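You operate a simulated robot arm through the tools that you are given. There is no shell and no other tool. Be economical: measure what you need, move in short steps, check, and stop when the job is done.

The job below is to be done with a simulated robot arm. You get a single attempt, and the scene is never put back.

Task
Start the plain yoghurt for 10 hours.
Fine: that jar alone on ring 1 of the yoghurt maker, cover on.

The check looks at the end state, three seconds after you hand in, the way a careful person would. Anything else that was tipped, shoved, dropped, spilled or broken makes it a failure. A push-on lid holds only when it is set on centred and level and pressed home; a screw cap is set on level and turned clockwise until tight.

Robot
A 7-joint arm with a two-finger parallel gripper, fixed in place. Base frame: the origin is at the foot of the arm, x ahead of it, y to its left, z up; the work surface is at about z = 0. Lengths are in m, angles in rad, forces in N, time in s.
With the tool pointing down near the work surface it reaches from about 0.22 to 0.58 m from the base axis. Its first joint turns from -1.152 to 1.152 rad. Payload 2.5 kg.
Tool frame: the origin (TCP) lies between the finger pads and is the grasp point; the fingertips stand 0.023 m ahead of it; z points along the fingers, y is the line along which they close. The gripper opens to 0.094 m. The fingers are 0.038 m wide and 0.01 m thick; the gripper's body (0.054 by 0.096 m) begins 0.039 m behind the TCP.
Orientation is told as [roll, pitch, yaw] about the base's x, y, z axes, in that order, counted from this pose: with the fingers straight down and closing along the base's y, the tool's x points along the base's -x, its y along +y and its z along -z.

Tools
- The arm moves only by the tool step_arm. Its argument "rows" is a list of rows, each a list of 7 numbers: the turn, a rotation vector about the tool's x, y, z in units of 4 degrees (1.0 is 4 degrees), then the shift along the tool's x, y, z in units of 20 mm (1.0 is 20 mm), then the opening in per cent of the stroke, from 0 (shut) to 100 (fully open). In form: [[wx, wy, wz, x, y, z, gripper], ...]. A call has 1 to 10 rows; each row shifts and turns the commanded pose from where the row before left it, along the tool's axes as they then stand. A call with a number of a shift or a turn outside -1 to 1 is refused whole. Each row takes 0.2 s and may step no farther than 0.05 m and 0.15 rad from the row before; otherwise, or with a gripper value out of range, the whole call is refused. Where a pose cannot be reached the arm comes as near as it can. A force on the tool above 70 N (or 10 N above the force at the start of the call, whichever is more), or a blocked arm, ends the call early, and 0.2 s more pass. Each finger travels about 0.108 m/s and halts on what it meets, pressing with about 24 N; the grip force reading is that of the motor and also rises with nothing between the fingers. The clock runs only during rows and for 0.2 s after the last one: add rows that do not move to give the fingers time. The reply holds the time, the measured pose of the TCP, the force on the tool along the base axes, the opening and the grip force, in the units named above and with some noise.
- Cameras (640 x 400 px; columns grow to the right, rows downward): "scene" is fixed at [0.1184, -0.413, 0.5297]; the picture's right is [0.83, -0.56, 0.00], its down [-0.39, -0.56, -0.73] and it looks along [0.41, 0.60, -0.68] (base axes); focal length 280 px, centre (320, 200). "wrist" rides on the gripper at [-0.039, 0, -0.044] in the tool frame; the picture's right is [0.00, -1.00, 0.00], its down [0.97, 0.00, -0.24] and it looks along [0.24, 0.00, 0.97] (tool axes); focal length 218 px, centre (320, 200). There is no depth. A picture from a camera that has moved, and an enlarged one, comes with that camera's place and axes in the base frame and with its lens.
- snapshot(camera): a new picture of that camera. No time passes.
- close_up(camera, box): a new picture of the part [left, top, right, bottom] of that camera's present view, enlarged. No time passes.
- hand_in(): hands the job in; it is judged then, once.

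Work in short steps. Places have to be worked out from the pictures, the camera data and where the tool is seen: move nearer, look again, correct. Check each grasp and each placing, and mend what went wrong. You have 120 turns and 76 pictures in all, those below and enlarged ones among them. Open the gripper and draw the arm clear of the work before you hand the job in, unless the task says otherwise; then end with one line.

The tools are called after "Call:" by a JSON object that holds its "op" and its "data". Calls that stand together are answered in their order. step_arm: Moves the arm, as the interface text tells. Its arguments: {"type":"object","properties":{"rows":{"type":"array"}},"required":["rows"]} The other tools are called the same way: snapshot (camera) takes a picture; close_up (camera, box) takes an enlarged picture of a part of a camera's view; hand_in () hands the job in.

At the start:

```text
t: 0.0
position: [0.394, -0.1506, 0.3194]
orientation: [0.0, 0.002, 0.0]
ft_force: [-1.0, -0.2, 0.2]
gripper_width: 0.0941
gripper_force: 0.0
```

scene: 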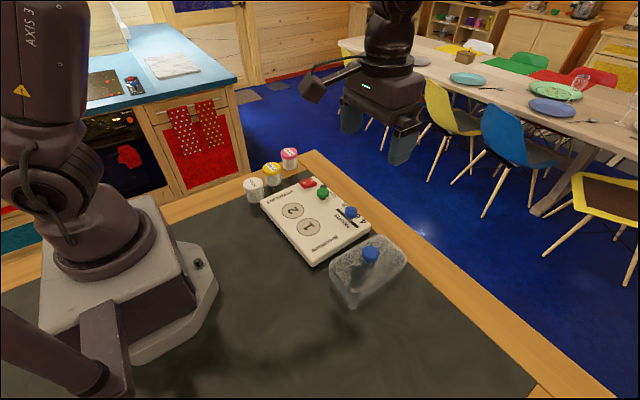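
wrist: 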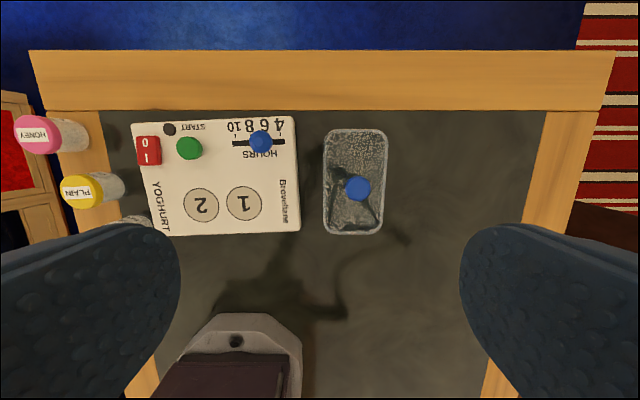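

I'll enlarge the scene to read the panel and the jars before moving.

Call:
{"op": "close_up", "data": {"camera": "scene", "box": [230, 130, 420, 310]}}

Call:
{"op": "close_up", "data": {"camera": "wrist", "box": [0, 90, 400, 250]}}

```text
2.22 times, centred on (325, 220) of scene
camera zoom: at [0.1184, -0.413, 0.5297], right [0.83, -0.56, 0.0], down [-0.39, -0.56, -0.73], along [0.41, 0.6, -0.68], focal length 622 px, centre (309, 156)
```

zoom: 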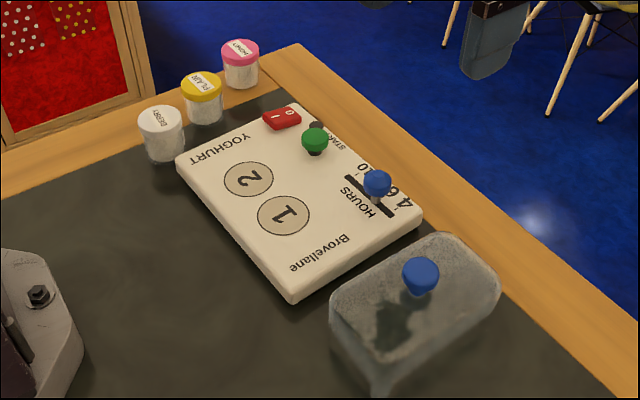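

```text
1.60 times, centred on (200, 170) of wrist
camera zoom: at [0.4311, -0.1491, 0.3628], right [0.0, -1.0, 0.0], down [-0.97, 0.0, 0.24], along [-0.24, 0.0, -0.97], focal length 349 px, centre (512, 248)
```

zoom: 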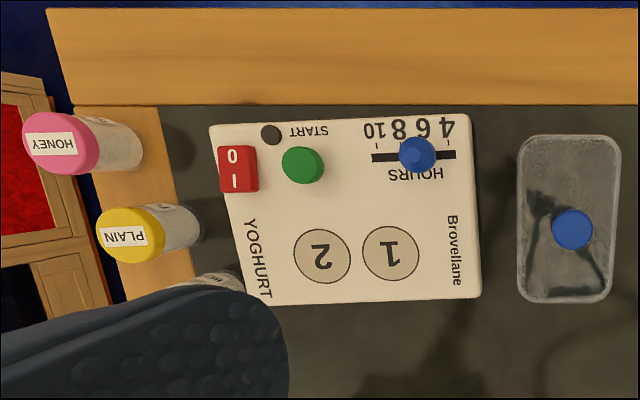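

The panel has a 0/1 rocker, a green START button, a slider from 4 to 10 h (10 at +y) and two rings; the clear cover lies at -y and the plain jar is the middle one at +y. I move the tool over the panel at height to measure from there.

Call:
{"op": "step_arm", "data": {"rows": [[0, 0, 0, 0, 1, 0.2, 100], [0, 0, 0, 0, 1, 0.2, 100], [0, 0, 0, 0, 1, 0.2, 100], [0, 0, 0, 0, 1, 0.2, 100], [0, 0, 0, 0, 1, 0.2, 100], [0, 0, 0, 0, 1, 0.2, 100], [0, 0, 0, 0, 1, 0.2, 100], [0, 0, 0, 0, 1, 0.2, 100], [0, 0, 0, 0, 1, 0.2, 100], [0, 0, 0, 0, 1, 0.2, 100]]}}

Call:
{"op": "snapshot", "data": {"camera": "wrist"}}

```text
t: 2.2
position: [0.3939, 0.0484, 0.278]
orientation: [-0.001, 0.002, 0.002]
ft_force: [-0.2, -0.1, 0.0]
gripper_width: 0.0942
gripper_force: 0.0
```

```text
71 pictures are left
camera wrist: at [0.4313, 0.0518, 0.3216], right [0.0, -1.0, 0.0], down [-0.97, 0.0, 0.24], along [-0.24, 0.0, -0.97], focal length 218 px, centre (320, 200)
```

wrist: 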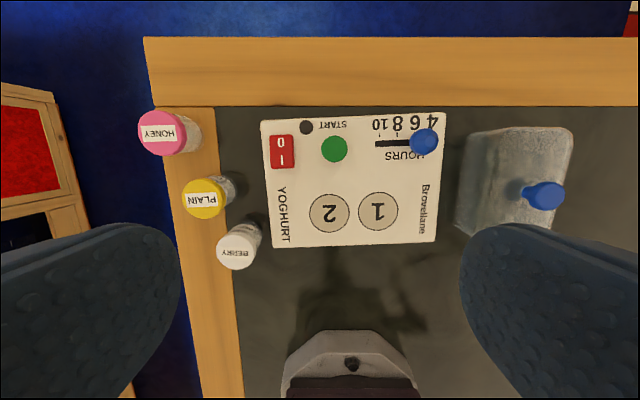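

From the two views: ring 1 is near (0.343, -0.029), the slider knob near (0.436, -0.069), the cover knob near (0.379, -0.197, 0.087) and the plain jar near (0.364, 0.206). I look closer at the panel and jars.

Call:
{"op": "close_up", "data": {"camera": "wrist", "box": [255, 100, 455, 250]}}

Call:
{"op": "close_up", "data": {"camera": "wrist", "box": [120, 90, 280, 290]}}

Call:
{"op": "close_up", "data": {"camera": "scene", "box": [295, 160, 375, 230]}}

```text
2.67 times, centred on (355, 175) of wrist
camera zoom: at [0.4313, 0.0518, 0.3216], right [0.0, -1.0, 0.0], down [-0.97, 0.0, 0.24], along [-0.24, 0.0, -0.97], focal length 582 px, centre (227, 267)
```

zoom: 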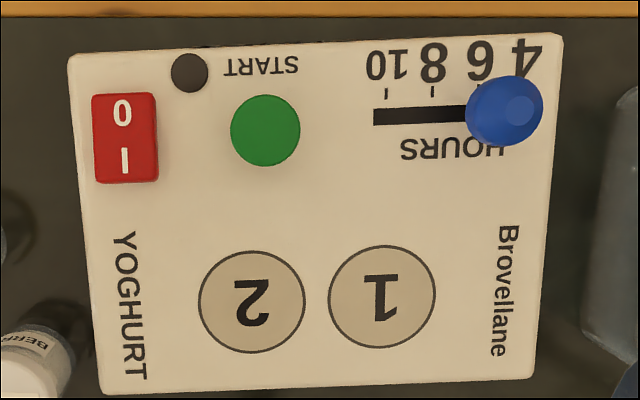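

```text
2.00 times, centred on (200, 190) of wrist
camera zoom: at [0.4313, 0.0518, 0.3216], right [0.0, -1.0, 0.0], down [-0.97, 0.0, 0.24], along [-0.24, 0.0, -0.97], focal length 436 px, centre (560, 220)
```

zoom: 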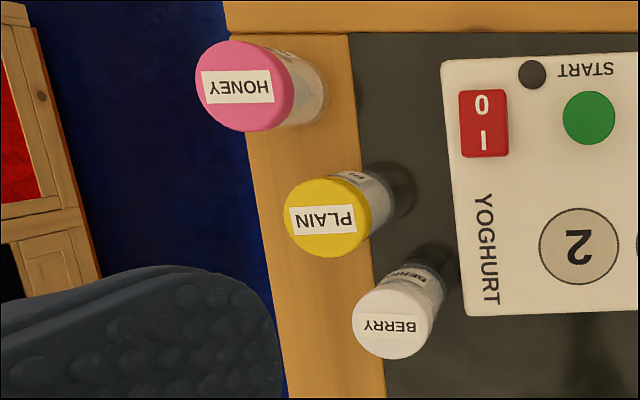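

```text
5.71 times, centred on (335, 195) of scene
camera zoom: at [0.1184, -0.413, 0.5297], right [0.83, -0.56, 0.0], down [-0.39, -0.56, -0.73], along [0.41, 0.6, -0.68], focal length 1600 px, centre (234, 229)
```

zoom: 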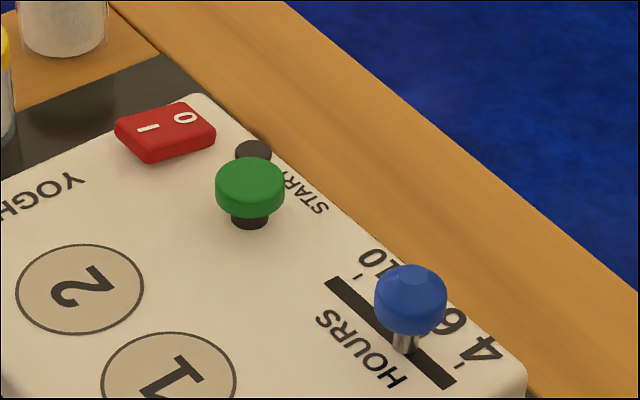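

The rocker stands with I raised (off, lamp dark). I shut the fingers and come down above the I end with only the finger's front edge over it, at x≈0.393, y≈0.101.

Call:
{"op": "step_arm", "data": {"rows": [[0, 0, 0, 0, 0.9, 0.5, 0], [0, 0, 0, 0, 0.9, 1, 0], [0, 0, 0, 0, 0.83, 1, 0], [0, 0, 0, 0, 0, 1, 0], [0, 0, 0, 0, 0, 1, 0], [0, 0, 0, 0, 0, 1, 0], [0, 0, 0, 0, 0, 1, 0], [0, 0, 0, 0, 0, 1, 0], [0, 0, 0, 0, 0, 1, 0], [0, 0, 0, 0, 0, 0.5, 0]]}}

Call:
{"op": "close_up", "data": {"camera": "scene", "box": [235, 120, 355, 220]}}

Call:
{"op": "snapshot", "data": {"camera": "wrist"}}

```text
t: 4.4
position: [0.392, 0.1006, 0.0974]
orientation: [-0.002, -0.001, 0.001]
ft_force: [-0.1, 0.5, 1.2]
gripper_width: 0.0
gripper_force: 23.6
```

```text
4.00 times, centred on (295, 170) of scene
camera zoom: at [0.1184, -0.413, 0.5297], right [0.83, -0.56, 0.0], down [-0.39, -0.56, -0.73], along [0.41, 0.6, -0.68], focal length 1120 px, centre (420, 320)
```

zoom: 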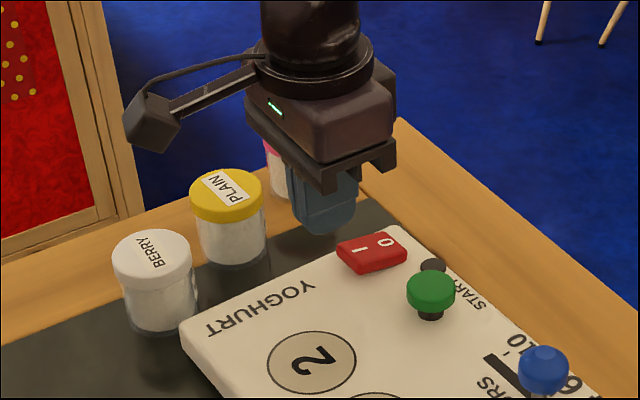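

```text
66 pictures are left
camera wrist: at [0.4302, 0.1032, 0.1412], right [0.0, -1.0, 0.0], down [-0.97, 0.0, 0.24], along [-0.24, 0.0, -0.97], focal length 218 px, centre (320, 200)
```

wrist: 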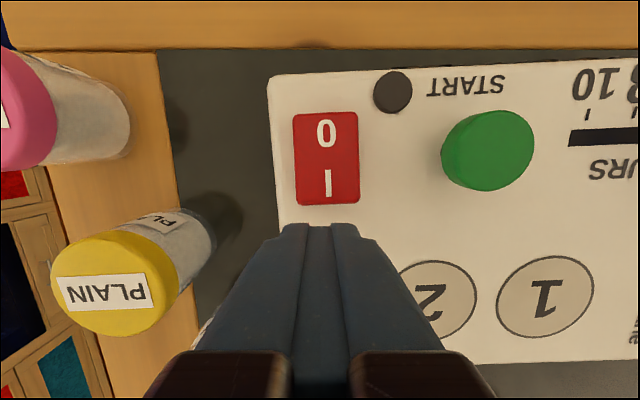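

The fingertips are lined up in y with the rocker; I shift 5 mm ahead and press down in small steps, watching the force.

Call:
{"op": "step_arm", "data": {"rows": [[0, 0, 0, -0.25, 0, 0.5, 0], [0, 0, 0, 0, 0, 0.5, 0], [0, 0, 0, 0, 0, 0.2, 0], [0, 0, 0, 0, 0, 0.2, 0], [0, 0, 0, 0, 0, 0.2, 0], [0, 0, 0, 0, 0, 0.2, 0], [0, 0, 0, 0, 0, 0.1, 0]]}}

Call:
{"op": "close_up", "data": {"camera": "scene", "box": [275, 150, 355, 210]}}

Call:
{"op": "snapshot", "data": {"camera": "wrist"}}

```text
t: 6.0
position: [0.3972, 0.1028, 0.0644]
orientation: [0.0, 0.005, 0.001]
ft_force: [-3.9, -1.9, 9.6]
gripper_width: 0.0
gripper_force: 24.5
stopped in row 7: the force on the tool passed its limit (the readings are from after the stop); the commanded pose is now the measured one
```

```text
6.67 times, centred on (315, 180) of scene
camera zoom: at [0.1184, -0.413, 0.5297], right [0.83, -0.56, 0.0], down [-0.39, -0.56, -0.73], along [0.41, 0.6, -0.68], focal length 1867 px, centre (353, 333)
```

zoom: 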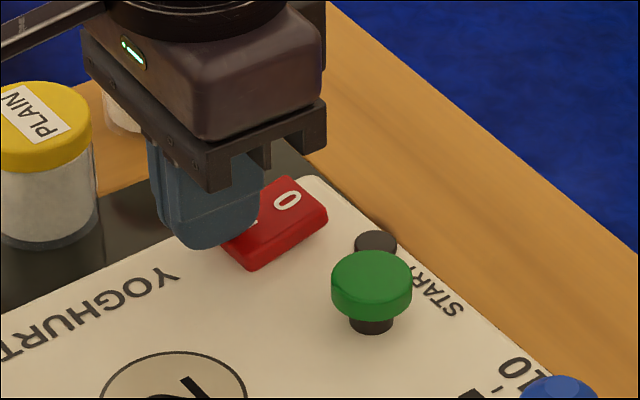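

```text
64 pictures are left
camera wrist: at [0.4356, 0.1039, 0.1081], right [0.0, -1.0, 0.0], down [-0.97, 0.0, 0.24], along [-0.24, 0.0, -0.97], focal length 218 px, centre (320, 200)
```

wrist: 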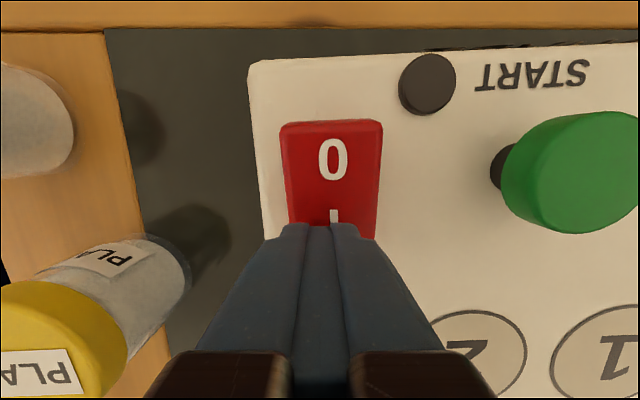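

The 0 end now stands raised, so the rocker seems to have flipped. I raise the tool and check.

Call:
{"op": "step_arm", "data": {"rows": [[0, 0, 0, 0, 0, -0.5, 0], [0, 0, 0, 0, 0, -1, 0], [0, 0, 0, 0, -1, -1, 0], [0, 0, 0, 0, -1, 0, 0], [0, 0, 0, 0, -1, 0, 20]]}}

Call:
{"op": "close_up", "data": {"camera": "scene", "box": [275, 150, 355, 210]}}

Call:
{"op": "snapshot", "data": {"camera": "wrist"}}

```text
t: 7.2
position: [0.4005, 0.0419, 0.1141]
orientation: [0.0, 0.004, 0.001]
ft_force: [0.1, 0.1, -0.6]
gripper_width: 0.0188
gripper_force: 0.2
```

```text
6.67 times, centred on (315, 180) of scene
camera zoom: at [0.1184, -0.4129, 0.5297], right [0.83, -0.56, 0.0], down [-0.39, -0.56, -0.73], along [0.41, 0.6, -0.68], focal length 1867 px, centre (353, 333)
```

zoom: 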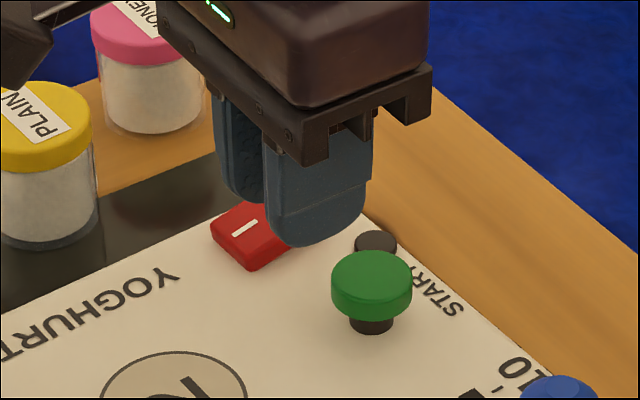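

```text
62 pictures are left
camera wrist: at [0.4383, 0.0439, 0.1579], right [0.0, -1.0, 0.0], down [-0.97, 0.0, 0.24], along [-0.24, 0.0, -0.97], focal length 218 px, centre (320, 200)
```

wrist: 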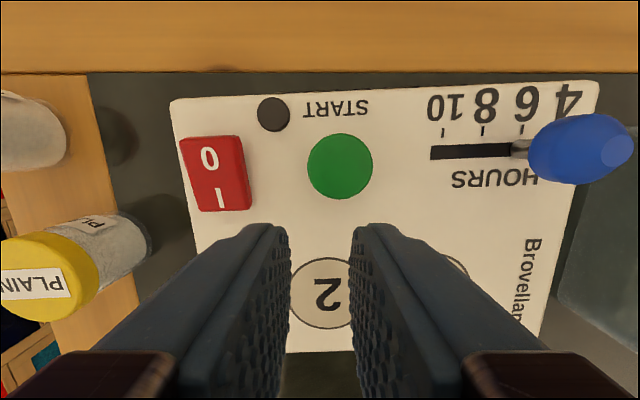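

The rocker is on I. The slider stem is at y≈-0.070 (6), the 10 tick at y≈-0.025, with the knob centre at z≈0.06; I move over the knob with the fingers half open.

Call:
{"op": "step_arm", "data": {"rows": [[0, 0, 0, -0.9, -1, -0.3, 53], [0, 0, 0, -0.925, -1, 0, 53], [0, 0, 0, 0, -1, 0, 53], [0, 0, 0, 0, -1, 0, 53], [0, 0, 0, 0, -1, 0, 53], [0, 0, 0, 0, -0.6, 0, 53]]}}

Call:
{"op": "snapshot", "data": {"camera": "wrist"}}

```text
t: 8.6
position: [0.4361, -0.0705, 0.1196]
orientation: [-0.001, 0.005, 0.002]
ft_force: [0.0, -0.5, 0.1]
gripper_width: 0.0495
gripper_force: 0.0
```

```text
61 pictures are left
camera wrist: at [0.4744, -0.0678, 0.1628], right [0.0, -1.0, 0.0], down [-0.97, 0.0, 0.24], along [-0.24, 0.0, -0.97], focal length 218 px, centre (320, 200)
```

wrist: 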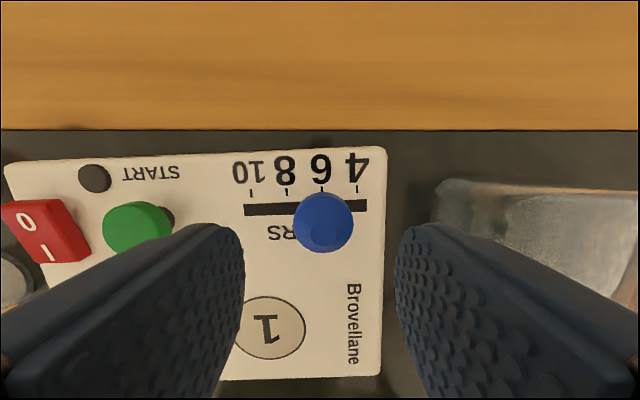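

The knob is centred between the fingers; I lower about 59 mm and close on it.

Call:
{"op": "step_arm", "data": {"rows": [[0, 0, 0, 0, 0, 1, 53], [0, 0, 0, 0, 0, 1, 53], [0, 0, 0, 0, 0, 0.95, 53], [0, 0, 0, 0, 0, 0, 20], [0, 0, 0, 0, 0, 0, 20], [0, 0, 0, 0, 0, 0, 20]]}}

```text
t: 10.0
position: [0.4349, -0.0697, 0.06]
orientation: [-0.002, 0.004, 0.002]
ft_force: [-5.6, -1.6, 4.5]
gripper_width: 0.0292
gripper_force: 23.8
```

The knob is held (29 mm). I slide it +y by about 44 mm to the 10 mark.

Call:
{"op": "step_arm", "data": {"rows": [[0, 0, 0, 0, 0.5, 0, 20], [0, 0, 0, 0, 0.5, 0, 20], [0, 0, 0, 0, 0.5, 0, 20], [0, 0, 0, 0, 0.5, 0, 20], [0, 0, 0, 0, 0.22, 0, 20]]}}

Call:
{"op": "snapshot", "data": {"camera": "wrist"}}

```text
t: 11.2
position: [0.434, -0.0257, 0.0599]
orientation: [-0.001, 0.002, 0.001]
ft_force: [-1.8, -0.9, 0.1]
gripper_width: 0.0294
gripper_force: 23.8
```

```text
60 pictures are left
camera wrist: at [0.4733, -0.0237, 0.1042], right [0.0, -1.0, 0.0], down [-0.97, 0.0, 0.24], along [-0.24, 0.0, -0.97], focal length 218 px, centre (320, 200)
```

wrist: 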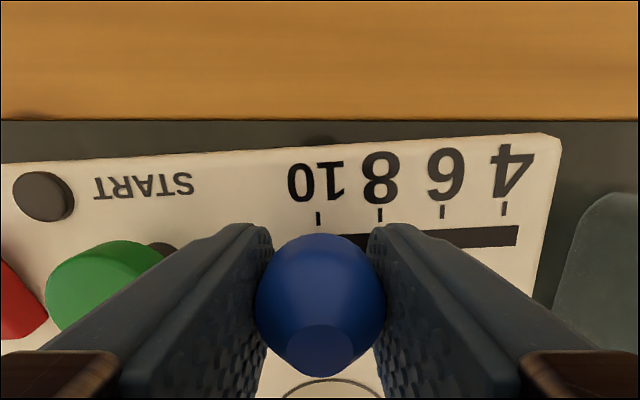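

The knob sits on the 10 tick. I release by a small opening and rise clear, then go towards the plain jar.

Call:
{"op": "step_arm", "data": {"rows": [[0, 0, 0, 0, 0, 0, 43], [0, 0, 0, 0, 0, 0, 43], [0, 0, 0, 0, 0, -1, 43], [0, 0, 0, 0, 0, -1, 43], [0, 0, 0, 0, 0, -1, 43], [0, 0, 0, 0, 0, -1, 43], [0, 0, 0, 0, 0, -1, 43]]}}

Call:
{"op": "snapshot", "data": {"camera": "wrist"}}

```text
t: 12.8
position: [0.4353, -0.0262, 0.1588]
orientation: [0.0, 0.003, 0.001]
ft_force: [0.0, -0.6, 0.4]
gripper_width: 0.0402
gripper_force: 0.0
```

```text
59 pictures are left
camera wrist: at [0.4732, -0.0241, 0.2018], right [0.0, -1.0, 0.0], down [-0.97, 0.0, 0.24], along [-0.24, 0.0, -0.97], focal length 218 px, centre (320, 200)
```

wrist: 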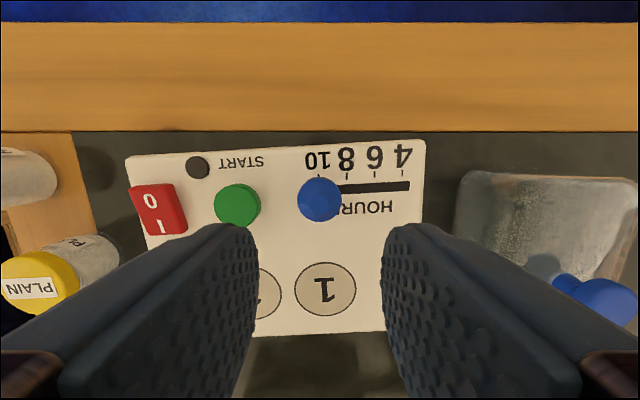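

Slider is on 10. I move to over the plain jar, around (0.365, 0.19), staying high and opening the fingers.

Call:
{"op": "step_arm", "data": {"rows": [[0, 0, 0, 0.35, 1, -0.3, 100], [0, 0, 0, 0.35, 1, -0.3, 100], [0, 0, 0, 0.35, 1, -0.3, 100], [0, 0, 0, 0.35, 1, -0.3, 100], [0, 0, 0, 0.35, 1, -0.3, 100], [0, 0, 0, 0.35, 1, 0, 100], [0, 0, 0, 0.35, 1, 0, 100], [0, 0, 0, 0.35, 1, 0, 100], [0, 0, 0, 0.35, 1, 0, 100], [0, 0, 0, 0.35, 1, 0, 100]]}}

Call:
{"op": "snapshot", "data": {"camera": "wrist"}}

```text
t: 15.0
position: [0.3645, 0.1748, 0.1904]
orientation: [-0.001, 0.004, 0.002]
ft_force: [-0.3, 0.2, -0.2]
gripper_width: 0.0938
gripper_force: 0.2
```

```text
58 pictures are left
camera wrist: at [0.402, 0.1771, 0.2336], right [0.0, -1.0, 0.0], down [-0.97, 0.0, 0.24], along [-0.24, 0.0, -0.97], focal length 218 px, centre (320, 200)
```

wrist: 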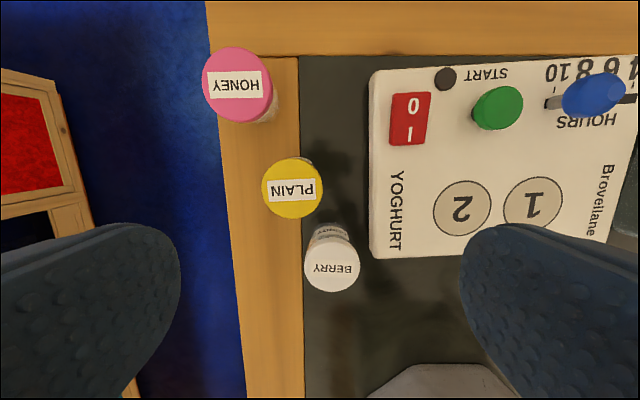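

The plain lid is at about (0.369, 0.200), 47 mm wide, top at z≈0.055; the neighbours stand clear of the finger paths. I centre over it and come down partway, then look.

Call:
{"op": "step_arm", "data": {"rows": [[0, 0, 0, -0.2, 0.6, 0.5, 100], [0, 0, 0, 0, 0.65, 1, 100], [0, 0, 0, 0, 0, 1, 100], [0, 0, 0, 0, 0, 1, 100]]}}

Call:
{"op": "snapshot", "data": {"camera": "wrist"}}

Call:
{"op": "close_up", "data": {"camera": "scene", "box": [235, 110, 355, 210]}}

```text
t: 16.0
position: [0.3688, 0.2, 0.1207]
orientation: [-0.001, 0.003, 0.0]
ft_force: [0.6, 0.0, 0.7]
gripper_width: 0.0938
gripper_force: 0.0
```

```text
57 pictures are left
camera wrist: at [0.4068, 0.2021, 0.1633], right [0.0, -1.0, 0.0], down [-0.97, 0.0, 0.24], along [-0.24, 0.0, -0.97], focal length 218 px, centre (320, 200)
```

wrist: 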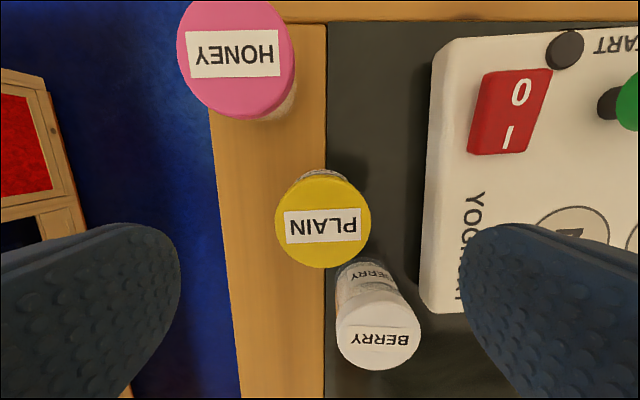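

```text
4.00 times, centred on (295, 160) of scene
camera zoom: at [0.1184, -0.4129, 0.5297], right [0.83, -0.56, 0.0], down [-0.39, -0.56, -0.73], along [0.41, 0.6, -0.68], focal length 1120 px, centre (420, 360)
```

zoom: 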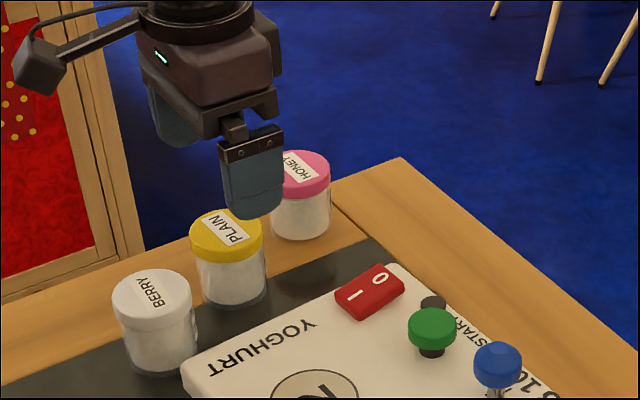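

The jar is centred in y; I shift 3 mm ahead, narrow the fingers to 80 % to keep off the maker, and lower to z≈0.045 before gripping.

Call:
{"op": "step_arm", "data": {"rows": [[0, 0, 0, -0.15, 0, 0, 80], [0, 0, 0, 0, 0, 1, 80], [0, 0, 0, 0, 0, 1, 80], [0, 0, 0, 0, 0, 1, 80], [0, 0, 0, 0, 0, 0.75, 80]]}}

Call:
{"op": "close_up", "data": {"camera": "scene", "box": [235, 110, 355, 210]}}

Call:
{"op": "snapshot", "data": {"camera": "wrist"}}

```text
t: 17.2
position: [0.3698, 0.199, 0.048]
orientation: [-0.001, 0.003, 0.001]
ft_force: [0.3, -0.2, -1.0]
gripper_width: 0.0753
gripper_force: 0.0
```

```text
4.00 times, centred on (295, 160) of scene
camera zoom: at [0.1184, -0.413, 0.5297], right [0.83, -0.56, 0.0], down [-0.39, -0.56, -0.73], along [0.41, 0.6, -0.68], focal length 1120 px, centre (420, 360)
```

zoom: 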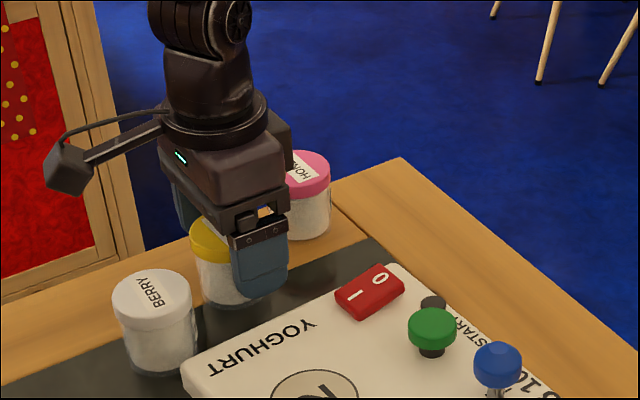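

```text
54 pictures are left
camera wrist: at [0.4077, 0.2002, 0.0911], right [0.0, -1.0, 0.0], down [-0.97, 0.0, 0.24], along [-0.24, 0.0, -0.97], focal length 218 px, centre (320, 200)
```

wrist: 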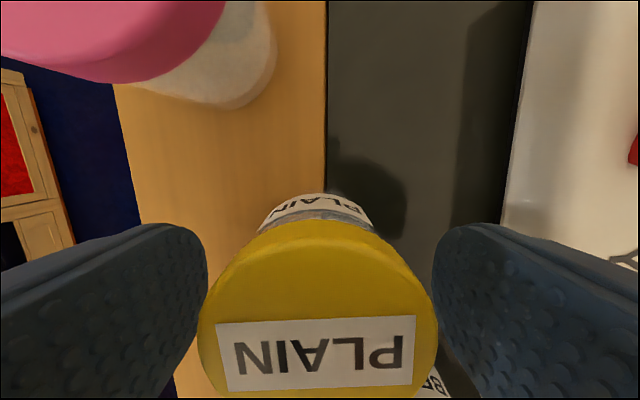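

The lid top is at z≈0.056 and there is room below the gripper body, so I shift 4 mm ahead, go 9 mm lower to hold the body too, and close.

Call:
{"op": "step_arm", "data": {"rows": [[0, 0, 0, -0.2, 0.05, 0.45, 80], [0, 0, 0, 0, 0, 0, 40], [0, 0, 0, 0, 0, 0, 40], [0, 0, 0, 0, 0, 0, 40], [0, 0, 0, 0, 0, 0, 40]]}}

Call:
{"op": "snapshot", "data": {"camera": "wrist"}}

```text
t: 18.4
position: [0.3743, 0.2003, 0.0384]
orientation: [0.0, 0.003, 0.002]
ft_force: [-0.3, -0.1, 0.2]
gripper_width: 0.0514
gripper_force: 24.2
```

```text
53 pictures are left
camera wrist: at [0.412, 0.2019, 0.0813], right [0.0, -1.0, 0.0], down [-0.97, 0.0, 0.24], along [-0.24, 0.0, -0.97], focal length 218 px, centre (320, 200)
```

wrist: 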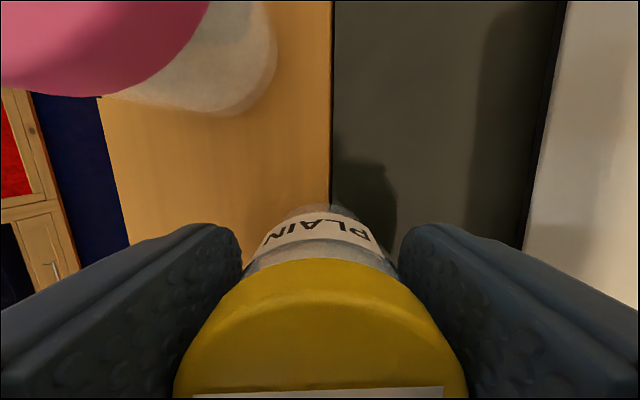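

Held at 51 mm with 24 N. I lift straight up 90 mm and look.

Call:
{"op": "step_arm", "data": {"rows": [[0, 0, 0, 0, 0, -0.5, 40], [0, 0, 0, 0, 0, -1, 40], [0, 0, 0, 0, 0, -1, 40], [0, 0, 0, 0, 0, -1, 40], [0, 0, 0, 0, 0, -1, 40]]}}

Call:
{"op": "snapshot", "data": {"camera": "wrist"}}

Call:
{"op": "close_up", "data": {"camera": "scene", "box": [235, 70, 395, 210]}}

```text
t: 19.6
position: [0.3767, 0.2007, 0.1272]
orientation: [0.0, 0.005, 0.001]
ft_force: [0.9, -0.3, -1.2]
gripper_width: 0.0514
gripper_force: 24.4
```

```text
52 pictures are left
camera wrist: at [0.415, 0.2025, 0.1705], right [0.0, -1.0, 0.0], down [-0.97, 0.0, 0.24], along [-0.24, 0.0, -0.97], focal length 218 px, centre (320, 200)
```

wrist: 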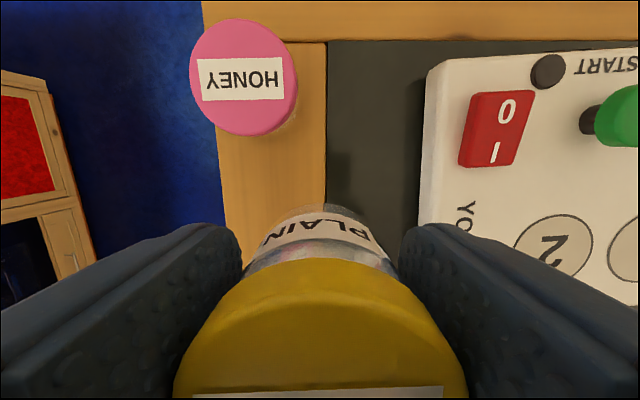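

```text
2.86 times, centred on (315, 140) of scene
camera zoom: at [0.1184, -0.4129, 0.5297], right [0.83, -0.56, 0.0], down [-0.39, -0.56, -0.73], along [0.41, 0.6, -0.68], focal length 800 px, centre (334, 371)
```

zoom: 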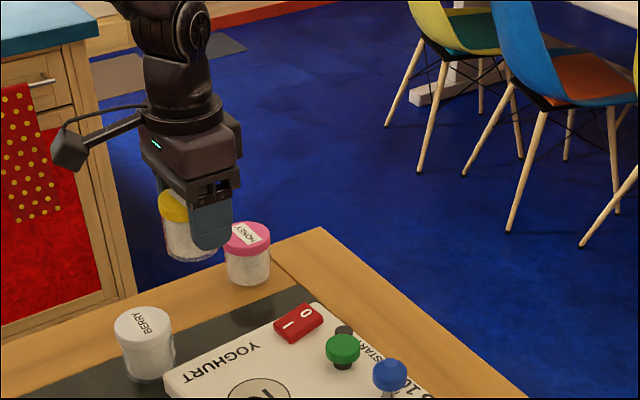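

The jar hangs straight in the grip. I rise slightly and carry it toward ring 1 at (0.344, -0.029).

Call:
{"op": "step_arm", "data": {"rows": [[0, 0, 0, 0.165, -0.9, -0.5, 40], [0, 0, 0, 0.165, -1, -0.5, 40], [0, 0, 0, 0.165, -1, 0, 40], [0, 0, 0, 0.165, -1, 0, 40], [0, 0, 0, 0.165, -1, 0, 40], [0, 0, 0, 0.165, -1, 0, 40], [0, 0, 0, 0.165, -1, 0, 40], [0, 0, 0, 0.165, -1, 0, 40], [0, 0, 0, 0.165, -1, 0, 40], [0, 0, 0, 0.15, -1, 0, 40]]}}

Call:
{"op": "step_arm", "data": {"rows": [[0, 0, 0, 0, -1, 0, 40], [0, 0, 0, 0, -0.58, 0, 40], [0, 0, 0, 0, 0, 0.8, 40], [0, 0, 0, 0, 0, 0.7, 40]]}}

Call:
{"op": "snapshot", "data": {"camera": "wrist"}}

Call:
{"op": "close_up", "data": {"camera": "scene", "box": [245, 110, 405, 270]}}

```text
t: 21.8
position: [0.3431, 0.0014, 0.1482]
orientation: [0.0, 0.004, 0.002]
ft_force: [1.2, 0.6, -1.0]
gripper_width: 0.0513
gripper_force: 24.1
```

```text
t: 22.8
position: [0.3427, -0.031, 0.1152]
orientation: [-0.001, 0.003, 0.0]
ft_force: [-0.6, 0.6, -1.2]
gripper_width: 0.0512
gripper_force: 24.2
```

```text
50 pictures are left
camera wrist: at [0.3801, -0.029, 0.1592], right [0.0, -1.0, 0.0], down [-0.97, 0.0, 0.24], along [-0.24, 0.0, -0.97], focal length 218 px, centre (320, 200)
```

wrist: 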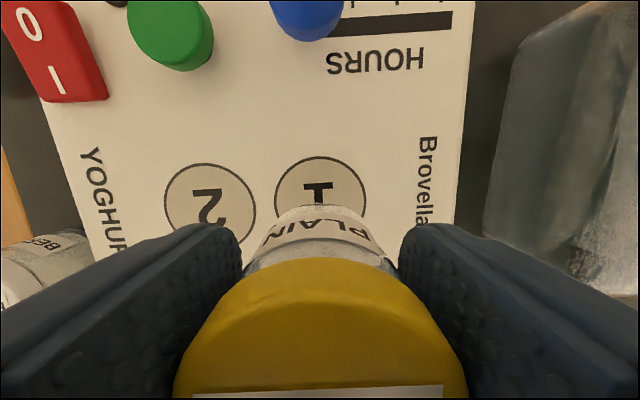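

```text
2.50 times, centred on (325, 190) of scene
camera zoom: at [0.1184, -0.413, 0.5297], right [0.83, -0.56, 0.0], down [-0.39, -0.56, -0.73], along [0.41, 0.6, -0.68], focal length 700 px, centre (308, 225)
```

zoom: 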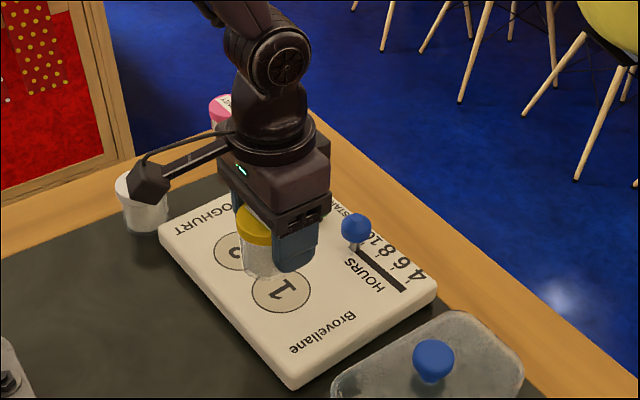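

Ring 1 lies at about (0.346, -0.029) from this view, so I correct by 3 mm and 2 mm and lower to just above the surface, then gently until contact.

Call:
{"op": "step_arm", "data": {"rows": [[0, 0, 0, -0.17, 0.1, 0.5, 40], [0, 0, 0, 0, 0, 0.7, 40], [0, 0, 0, 0, 0, 0.6, 40], [0, 0, 0, 0, 0, 0.2, 40], [0, 0, 0, 0, 0, 0.1, 40]]}}

Call:
{"op": "snapshot", "data": {"camera": "wrist"}}

Call:
{"op": "close_up", "data": {"camera": "scene", "box": [265, 170, 365, 250]}}

```text
t: 24.0
position: [0.344, -0.0281, 0.0739]
orientation: [-0.001, 0.004, 0.0]
ft_force: [-0.2, -0.8, -1.5]
gripper_width: 0.0513
gripper_force: 23.9
```

```text
48 pictures are left
camera wrist: at [0.3837, -0.027, 0.1176], right [0.0, -1.0, 0.0], down [-0.97, 0.0, 0.24], along [-0.24, 0.0, -0.97], focal length 218 px, centre (320, 200)
```

wrist: 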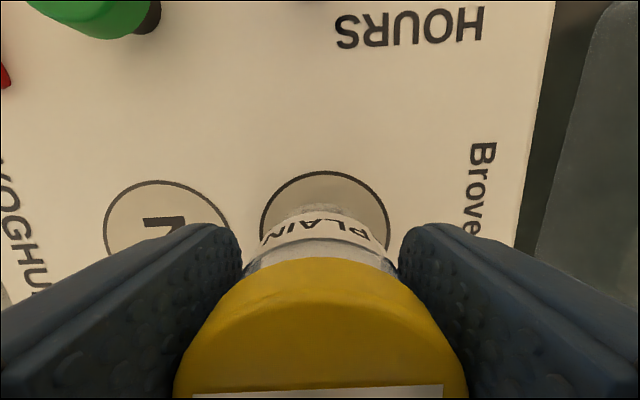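

```text
5.00 times, centred on (315, 210) of scene
camera zoom: at [0.1184, -0.413, 0.5297], right [0.83, -0.56, 0.0], down [-0.39, -0.56, -0.73], along [0.41, 0.6, -0.68], focal length 1400 px, centre (345, 150)
```

zoom: 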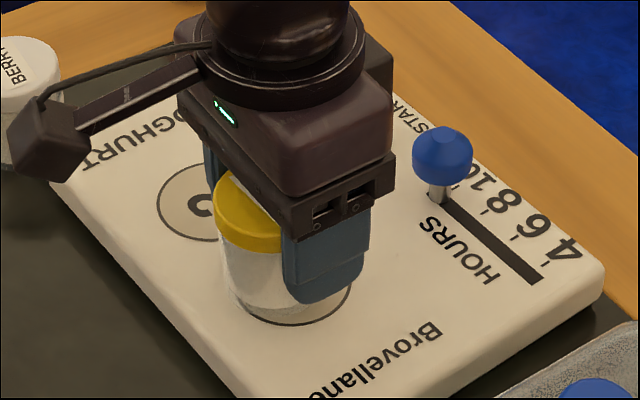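

The ring shows about 10 mm more in front of the jar than it should: the jar sits ~6–8 mm behind the TCP in the grip. I shift +8 mm in x and -2 mm in y and look again.

Call:
{"op": "step_arm", "data": {"rows": [[0, 0, 0, -0.4, -0.1, 0, 40], [0, 0, 0, 0, 0, 0, 40]]}}

Call:
{"op": "close_up", "data": {"camera": "wrist", "box": [220, 130, 420, 280]}}

Call:
{"op": "close_up", "data": {"camera": "scene", "box": [280, 190, 360, 250]}}

```text
t: 24.6
position: [0.3539, -0.0301, 0.074]
orientation: [0.0, 0.006, 0.001]
ft_force: [-0.3, 0.7, -1.3]
gripper_width: 0.0511
gripper_force: 24.3
```

```text
2.67 times, centred on (320, 205) of wrist
camera zoom: at [0.3921, -0.0276, 0.1175], right [0.0, -1.0, 0.0], down [-0.97, 0.0, 0.24], along [-0.24, 0.0, -0.97], focal length 582 px, centre (320, 187)
```

zoom: 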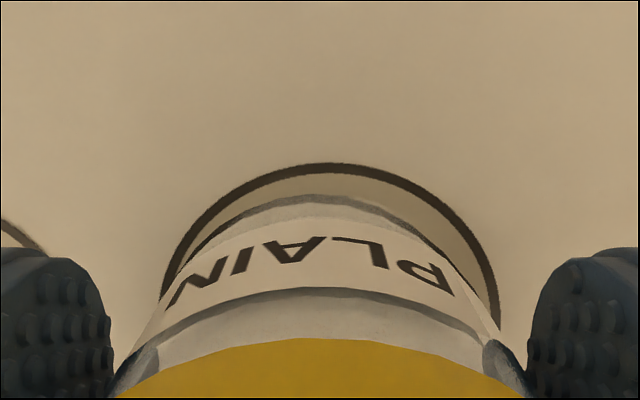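

```text
6.67 times, centred on (320, 220) of scene
camera zoom: at [0.1184, -0.413, 0.5297], right [0.83, -0.56, 0.0], down [-0.39, -0.56, -0.73], along [0.41, 0.6, -0.68], focal length 1867 px, centre (320, 67)
```

zoom: 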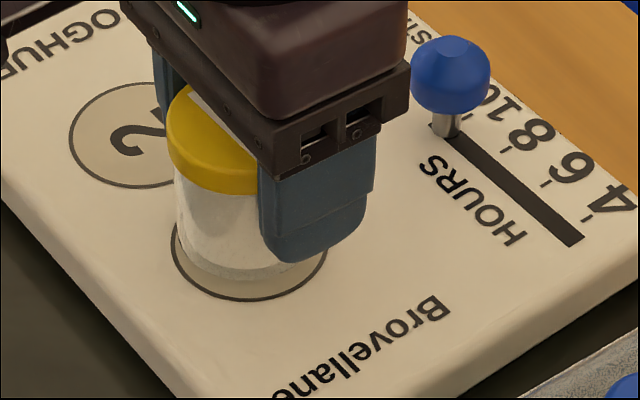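

The jar is now nearly concentric with ring 1. I nudge 1 mm in -y and lower slowly until contact.

Call:
{"op": "step_arm", "data": {"rows": [[0, 0, 0, 0, -0.06, 0.1, 40], [0, 0, 0, 0, 0, 0.1, 40], [0, 0, 0, 0, 0, 0.08, 40], [0, 0, 0, 0, 0, 0, 40]]}}

Call:
{"op": "close_up", "data": {"camera": "wrist", "box": [220, 130, 420, 280]}}

```text
t: 25.6
position: [0.3549, -0.0297, 0.0693]
orientation: [0.0, 0.005, 0.003]
ft_force: [0.0, 0.5, -1.7]
gripper_width: 0.0514
gripper_force: 24.3
```

```text
2.67 times, centred on (320, 205) of wrist
camera zoom: at [0.3927, -0.0285, 0.1135], right [0.0, -1.0, 0.0], down [-0.97, 0.0, 0.24], along [-0.24, 0.0, -0.97], focal length 582 px, centre (320, 187)
```

zoom: 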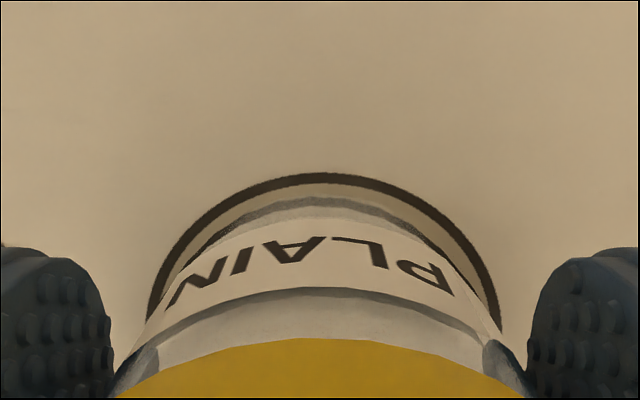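

No contact yet (force unchanged), alignment good. I continue down in 1 mm steps.

Call:
{"op": "step_arm", "data": {"rows": [[0, 0, 0, 0, 0, 0.05, 40], [0, 0, 0, 0, 0, 0.05, 40]]}}

Call:
{"op": "step_arm", "data": {"rows": [[0, 0, 0, 0, 0, 0.05, 40], [0, 0, 0, 0, 0, 0, 40]]}}

```text
t: 26.2
position: [0.3538, -0.031, 0.0681]
orientation: [-0.001, 0.005, 0.001]
ft_force: [0.2, -0.2, -1.1]
gripper_width: 0.051
gripper_force: 24.1
```

```text
t: 26.8
position: [0.3543, -0.0304, 0.0663]
orientation: [-0.001, 0.005, 0.001]
ft_force: [-5.0, -1.9, 13.5]
gripper_width: 0.0512
gripper_force: 23.8
```

Contact at z≈0.066 (13 N). I ease off a touch, open, and rise straight up.

Call:
{"op": "step_arm", "data": {"rows": [[0, 0, 0, 0, 0, -0.03, 40], [0, 0, 0, 0, 0, 0, 75], [0, 0, 0, 0, 0, 0, 75], [0, 0, 0, 0, 0, -0.5, 75], [0, 0, 0, 0, 0, -1, 75], [0, 0, 0, 0, 0, -1, 75], [0, 0, 0, 0, 0, -1, 75], [0, 0, 0, 0, 0, -1, 75]]}}

Call:
{"op": "snapshot", "data": {"camera": "wrist"}}

Call:
{"op": "close_up", "data": {"camera": "scene", "box": [250, 150, 410, 310]}}

```text
t: 28.6
position: [0.3547, -0.0306, 0.1582]
orientation: [0.001, 0.004, 0.001]
ft_force: [-0.8, -0.6, -0.8]
gripper_width: 0.0705
gripper_force: 0.1
```

```text
43 pictures are left
camera wrist: at [0.3926, -0.0293, 0.2016], right [0.0, -1.0, 0.0], down [-0.97, 0.0, 0.24], along [-0.24, 0.0, -0.97], focal length 218 px, centre (320, 200)
```

wrist: 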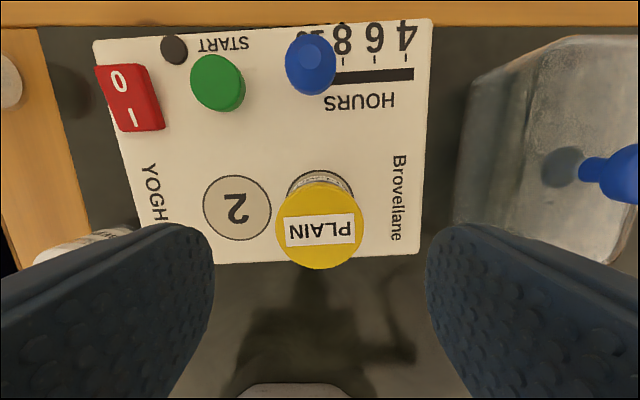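

```text
2.50 times, centred on (330, 230) of scene
camera zoom: at [0.1184, -0.413, 0.5297], right [0.83, -0.56, 0.0], down [-0.39, -0.56, -0.73], along [0.41, 0.6, -0.68], focal length 700 px, centre (295, 125)
```

zoom: 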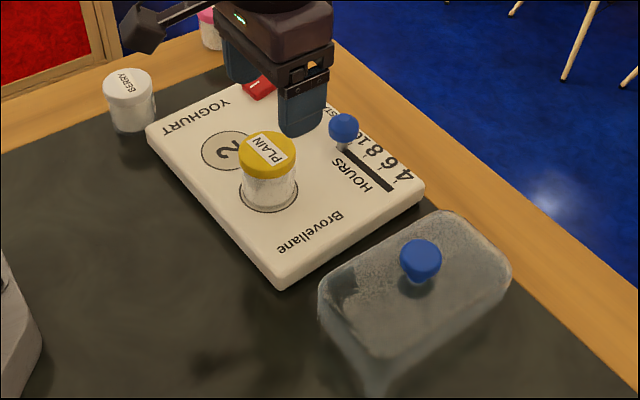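

The plain jar stands on ring 1. Now I go over the cover to measure its outline and knob.

Call:
{"op": "step_arm", "data": {"rows": [[0, 0, 0, 0, -0.5, -1, 75], [0, 0, 0, -0.3, -1, -1, 75], [0, 0, 0, -0.3, -1, 0, 75], [0, 0, 0, -0.3, -1, 0, 75], [0, 0, 0, -0.3, -1, 0, 75], [0, 0, 0, 0, -1, 0, 75], [0, 0, 0, 0, -1, 0, 75], [0, 0, 0, 0, -1, 0, 75], [0, 0, 0, 0, -0.8, 0, 75]]}}

Call:
{"op": "snapshot", "data": {"camera": "wrist"}}

Call:
{"op": "close_up", "data": {"camera": "scene", "box": [250, 150, 430, 330]}}

```text
t: 30.6
position: [0.3804, -0.196, 0.1962]
orientation: [-0.001, 0.003, 0.001]
ft_force: [0.3, -0.5, 0.7]
gripper_width: 0.0707
gripper_force: 0.2
```

```text
41 pictures are left
camera wrist: at [0.4181, -0.1937, 0.2402], right [0.0, -1.0, 0.0], down [-0.97, 0.0, 0.24], along [-0.24, 0.0, -0.97], focal length 218 px, centre (320, 200)
```

wrist: 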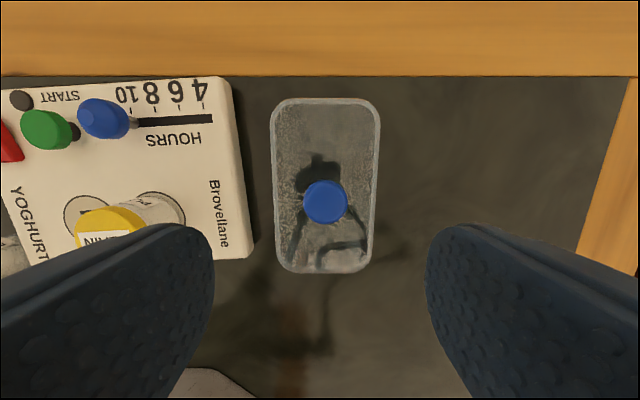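

```text
2.22 times, centred on (340, 240) of scene
camera zoom: at [0.1184, -0.4129, 0.5297], right [0.83, -0.56, 0.0], down [-0.39, -0.56, -0.73], along [0.41, 0.6, -0.68], focal length 622 px, centre (276, 111)
```

zoom: 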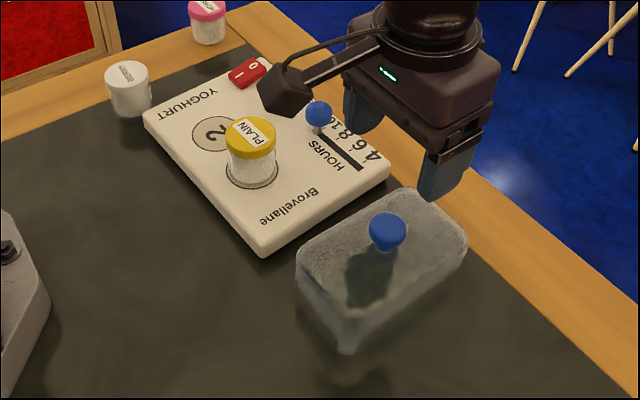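

The cover is square to the axes, about 0.15 × 0.087, with the knob at (0.378, -0.198). I lower around the knob with the fingers 60 % open.

Call:
{"op": "step_arm", "data": {"rows": [[0, 0, 0, 0.1, -0.1, 0.8, 60], [0, 0, 0, 0, 0, 1, 60], [0, 0, 0, 0, 0, 1, 60], [0, 0, 0, 0, 0, 1, 60], [0, 0, 0, 0, 0, 0.7, 60]]}}

Call:
{"op": "snapshot", "data": {"camera": "wrist"}}

Call:
{"op": "close_up", "data": {"camera": "scene", "box": [310, 170, 430, 310]}}

```text
t: 31.8
position: [0.3735, -0.1972, 0.1087]
orientation: [0.001, 0.004, 0.001]
ft_force: [-0.2, -0.4, 0.1]
gripper_width: 0.0566
gripper_force: 0.1
```

```text
39 pictures are left
camera wrist: at [0.4124, -0.1956, 0.151], right [0.0, -1.0, 0.0], down [-0.97, 0.0, 0.24], along [-0.24, 0.0, -0.97], focal length 218 px, centre (320, 200)
```

wrist: 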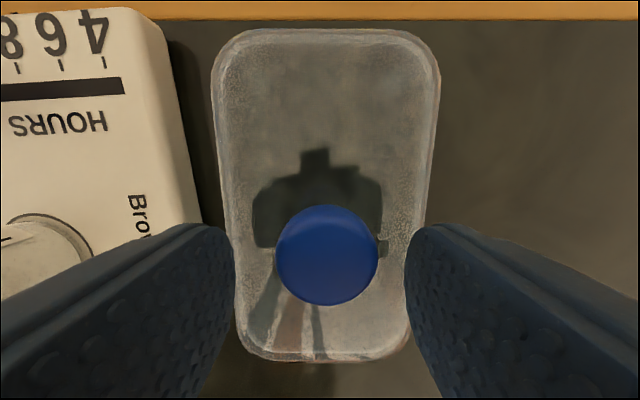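

```text
2.86 times, centred on (370, 240) of scene
camera zoom: at [0.1184, -0.4129, 0.5297], right [0.83, -0.56, 0.0], down [-0.39, -0.56, -0.73], along [0.41, 0.6, -0.68], focal length 800 px, centre (177, 86)
```

zoom: 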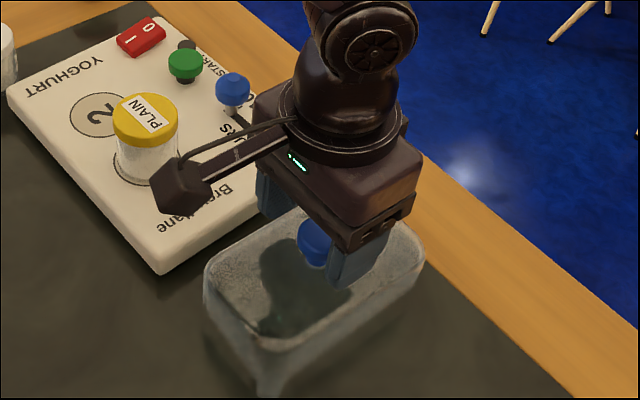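

The knob is at (0.378, -0.198, 0.085) and the cover's top face at z≈0.066. I shift 4 mm ahead, lower to z≈0.092 so the tips stay off the cover, and close.

Call:
{"op": "step_arm", "data": {"rows": [[0, 0, 0, -0.22, -0.04, 0.4, 60], [0, 0, 0, 0, 0, 0.44, 60], [0, 0, 0, 0, 0, 0, 20], [0, 0, 0, 0, 0, 0, 20], [0, 0, 0, 0, 0, 0, 20], [0, 0, 0, 0, 0, 0, 20]]}}

Call:
{"op": "snapshot", "data": {"camera": "wrist"}}

```text
t: 33.2
position: [0.3797, -0.1991, 0.091]
orientation: [0.0, 0.004, 0.003]
ft_force: [0.5, -0.8, 1.6]
gripper_width: 0.0303
gripper_force: 23.8
```

```text
37 pictures are left
camera wrist: at [0.4179, -0.1971, 0.1342], right [0.0, -1.0, 0.0], down [-0.97, 0.0, 0.24], along [-0.24, 0.0, -0.97], focal length 218 px, centre (320, 200)
```

wrist: 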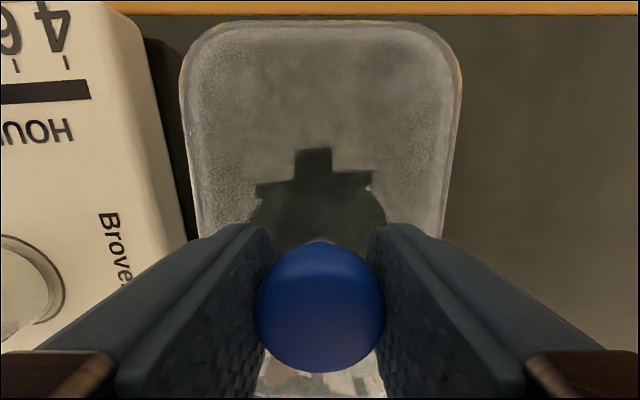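

The knob is held at 30 mm. I lift straight up 120 mm and check the cover hangs level.

Call:
{"op": "step_arm", "data": {"rows": [[0, 0, 0, 0, 0, -0.3, 15], [0, 0, 0, 0, 0, -0.7, 15], [0, 0, 0, 0, 0, -1, 15], [0, 0, 0, 0, 0, -1, 15], [0, 0, 0, 0, 0, -1, 15], [0, 0, 0, 0, 0, -1, 15], [0, 0, 0, 0, 0, -1, 15]]}}

Call:
{"op": "snapshot", "data": {"camera": "wrist"}}

Call:
{"op": "snapshot", "data": {"camera": "scene"}}

```text
t: 34.8
position: [0.3813, -0.2, 0.2079]
orientation: [0.0, 0.002, 0.001]
ft_force: [-0.1, 0.3, -0.9]
gripper_width: 0.0302
gripper_force: 23.9
```

```text
36 pictures are left
camera wrist: at [0.4187, -0.1978, 0.2517], right [0.0, -1.0, 0.0], down [-0.97, 0.0, 0.24], along [-0.24, 0.0, -0.97], focal length 218 px, centre (320, 200)
```

wrist: 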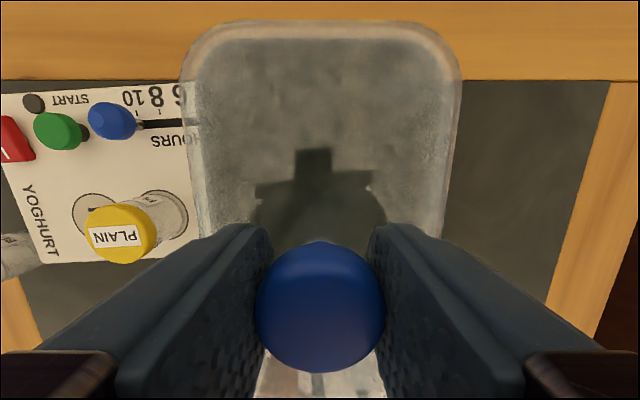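

```text
35 pictures are left
```

scene: 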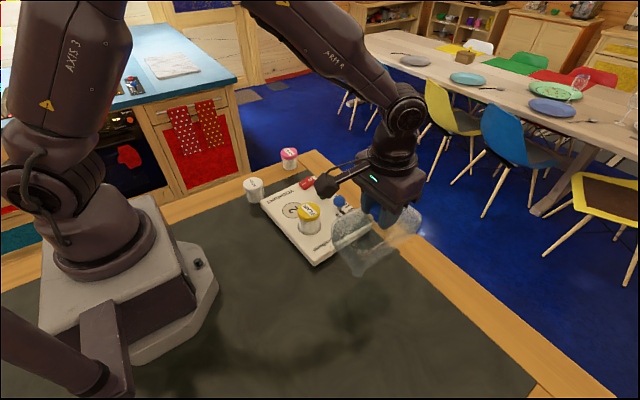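

The cover hangs level. I turn it about the vertical by 40° first (then the rest), up here clear of everything, to align its long side with the two rings.

Call:
{"op": "step_arm", "data": {"rows": [[0, 0, 0.5, 0, 0, -0.2, 15], [0, 0, 1, 0, 0, 0, 15], [0, 0, 1, 0, 0, 0, 15], [0, 0, 1, 0, 0, 0, 15], [0, 0, 1, 0, 0, 0, 15], [0, 0, 1, 0, 0, 0, 15], [0, 0, 1, 0, 0, 0, 15], [0, 0, 1, 0, 0, 0, 15], [0, 0, 1, 0, 0, 0, 15], [0, 0, 1, 0, 0, 0, 15]]}}

Call:
{"op": "step_arm", "data": {"rows": [[0, 0, 1, 0, 0, 0, 15], [0, 0, 1, 0, 0, 0, 15], [0, 0, 1, 0, 0, 0, 15], [0, 0, 1, 0, 0, 0, 15], [0, 0, 1, 0, 0, 0, 15], [0, 0, 1, 0, 0, 0, 15], [0, 0, 1, 0, 0, 0, 15], [0, 0, 1, 0, 0, 0, 15], [0, 0, 1, 0, 0, 0, 15], [0, 0, 1, 0, 0, 0, 15]]}}

```text
t: 37.0
position: [0.382, -0.1999, 0.2132]
orientation: [-0.001, 0.004, -0.662]
ft_force: [-0.3, -0.7, -0.9]
gripper_width: 0.0301
gripper_force: 24.1
```

```text
t: 39.2
position: [0.3818, -0.1988, 0.2136]
orientation: [-0.002, 0.002, -1.362]
ft_force: [-0.3, -0.7, -1.2]
gripper_width: 0.0303
gripper_force: 24.3
```

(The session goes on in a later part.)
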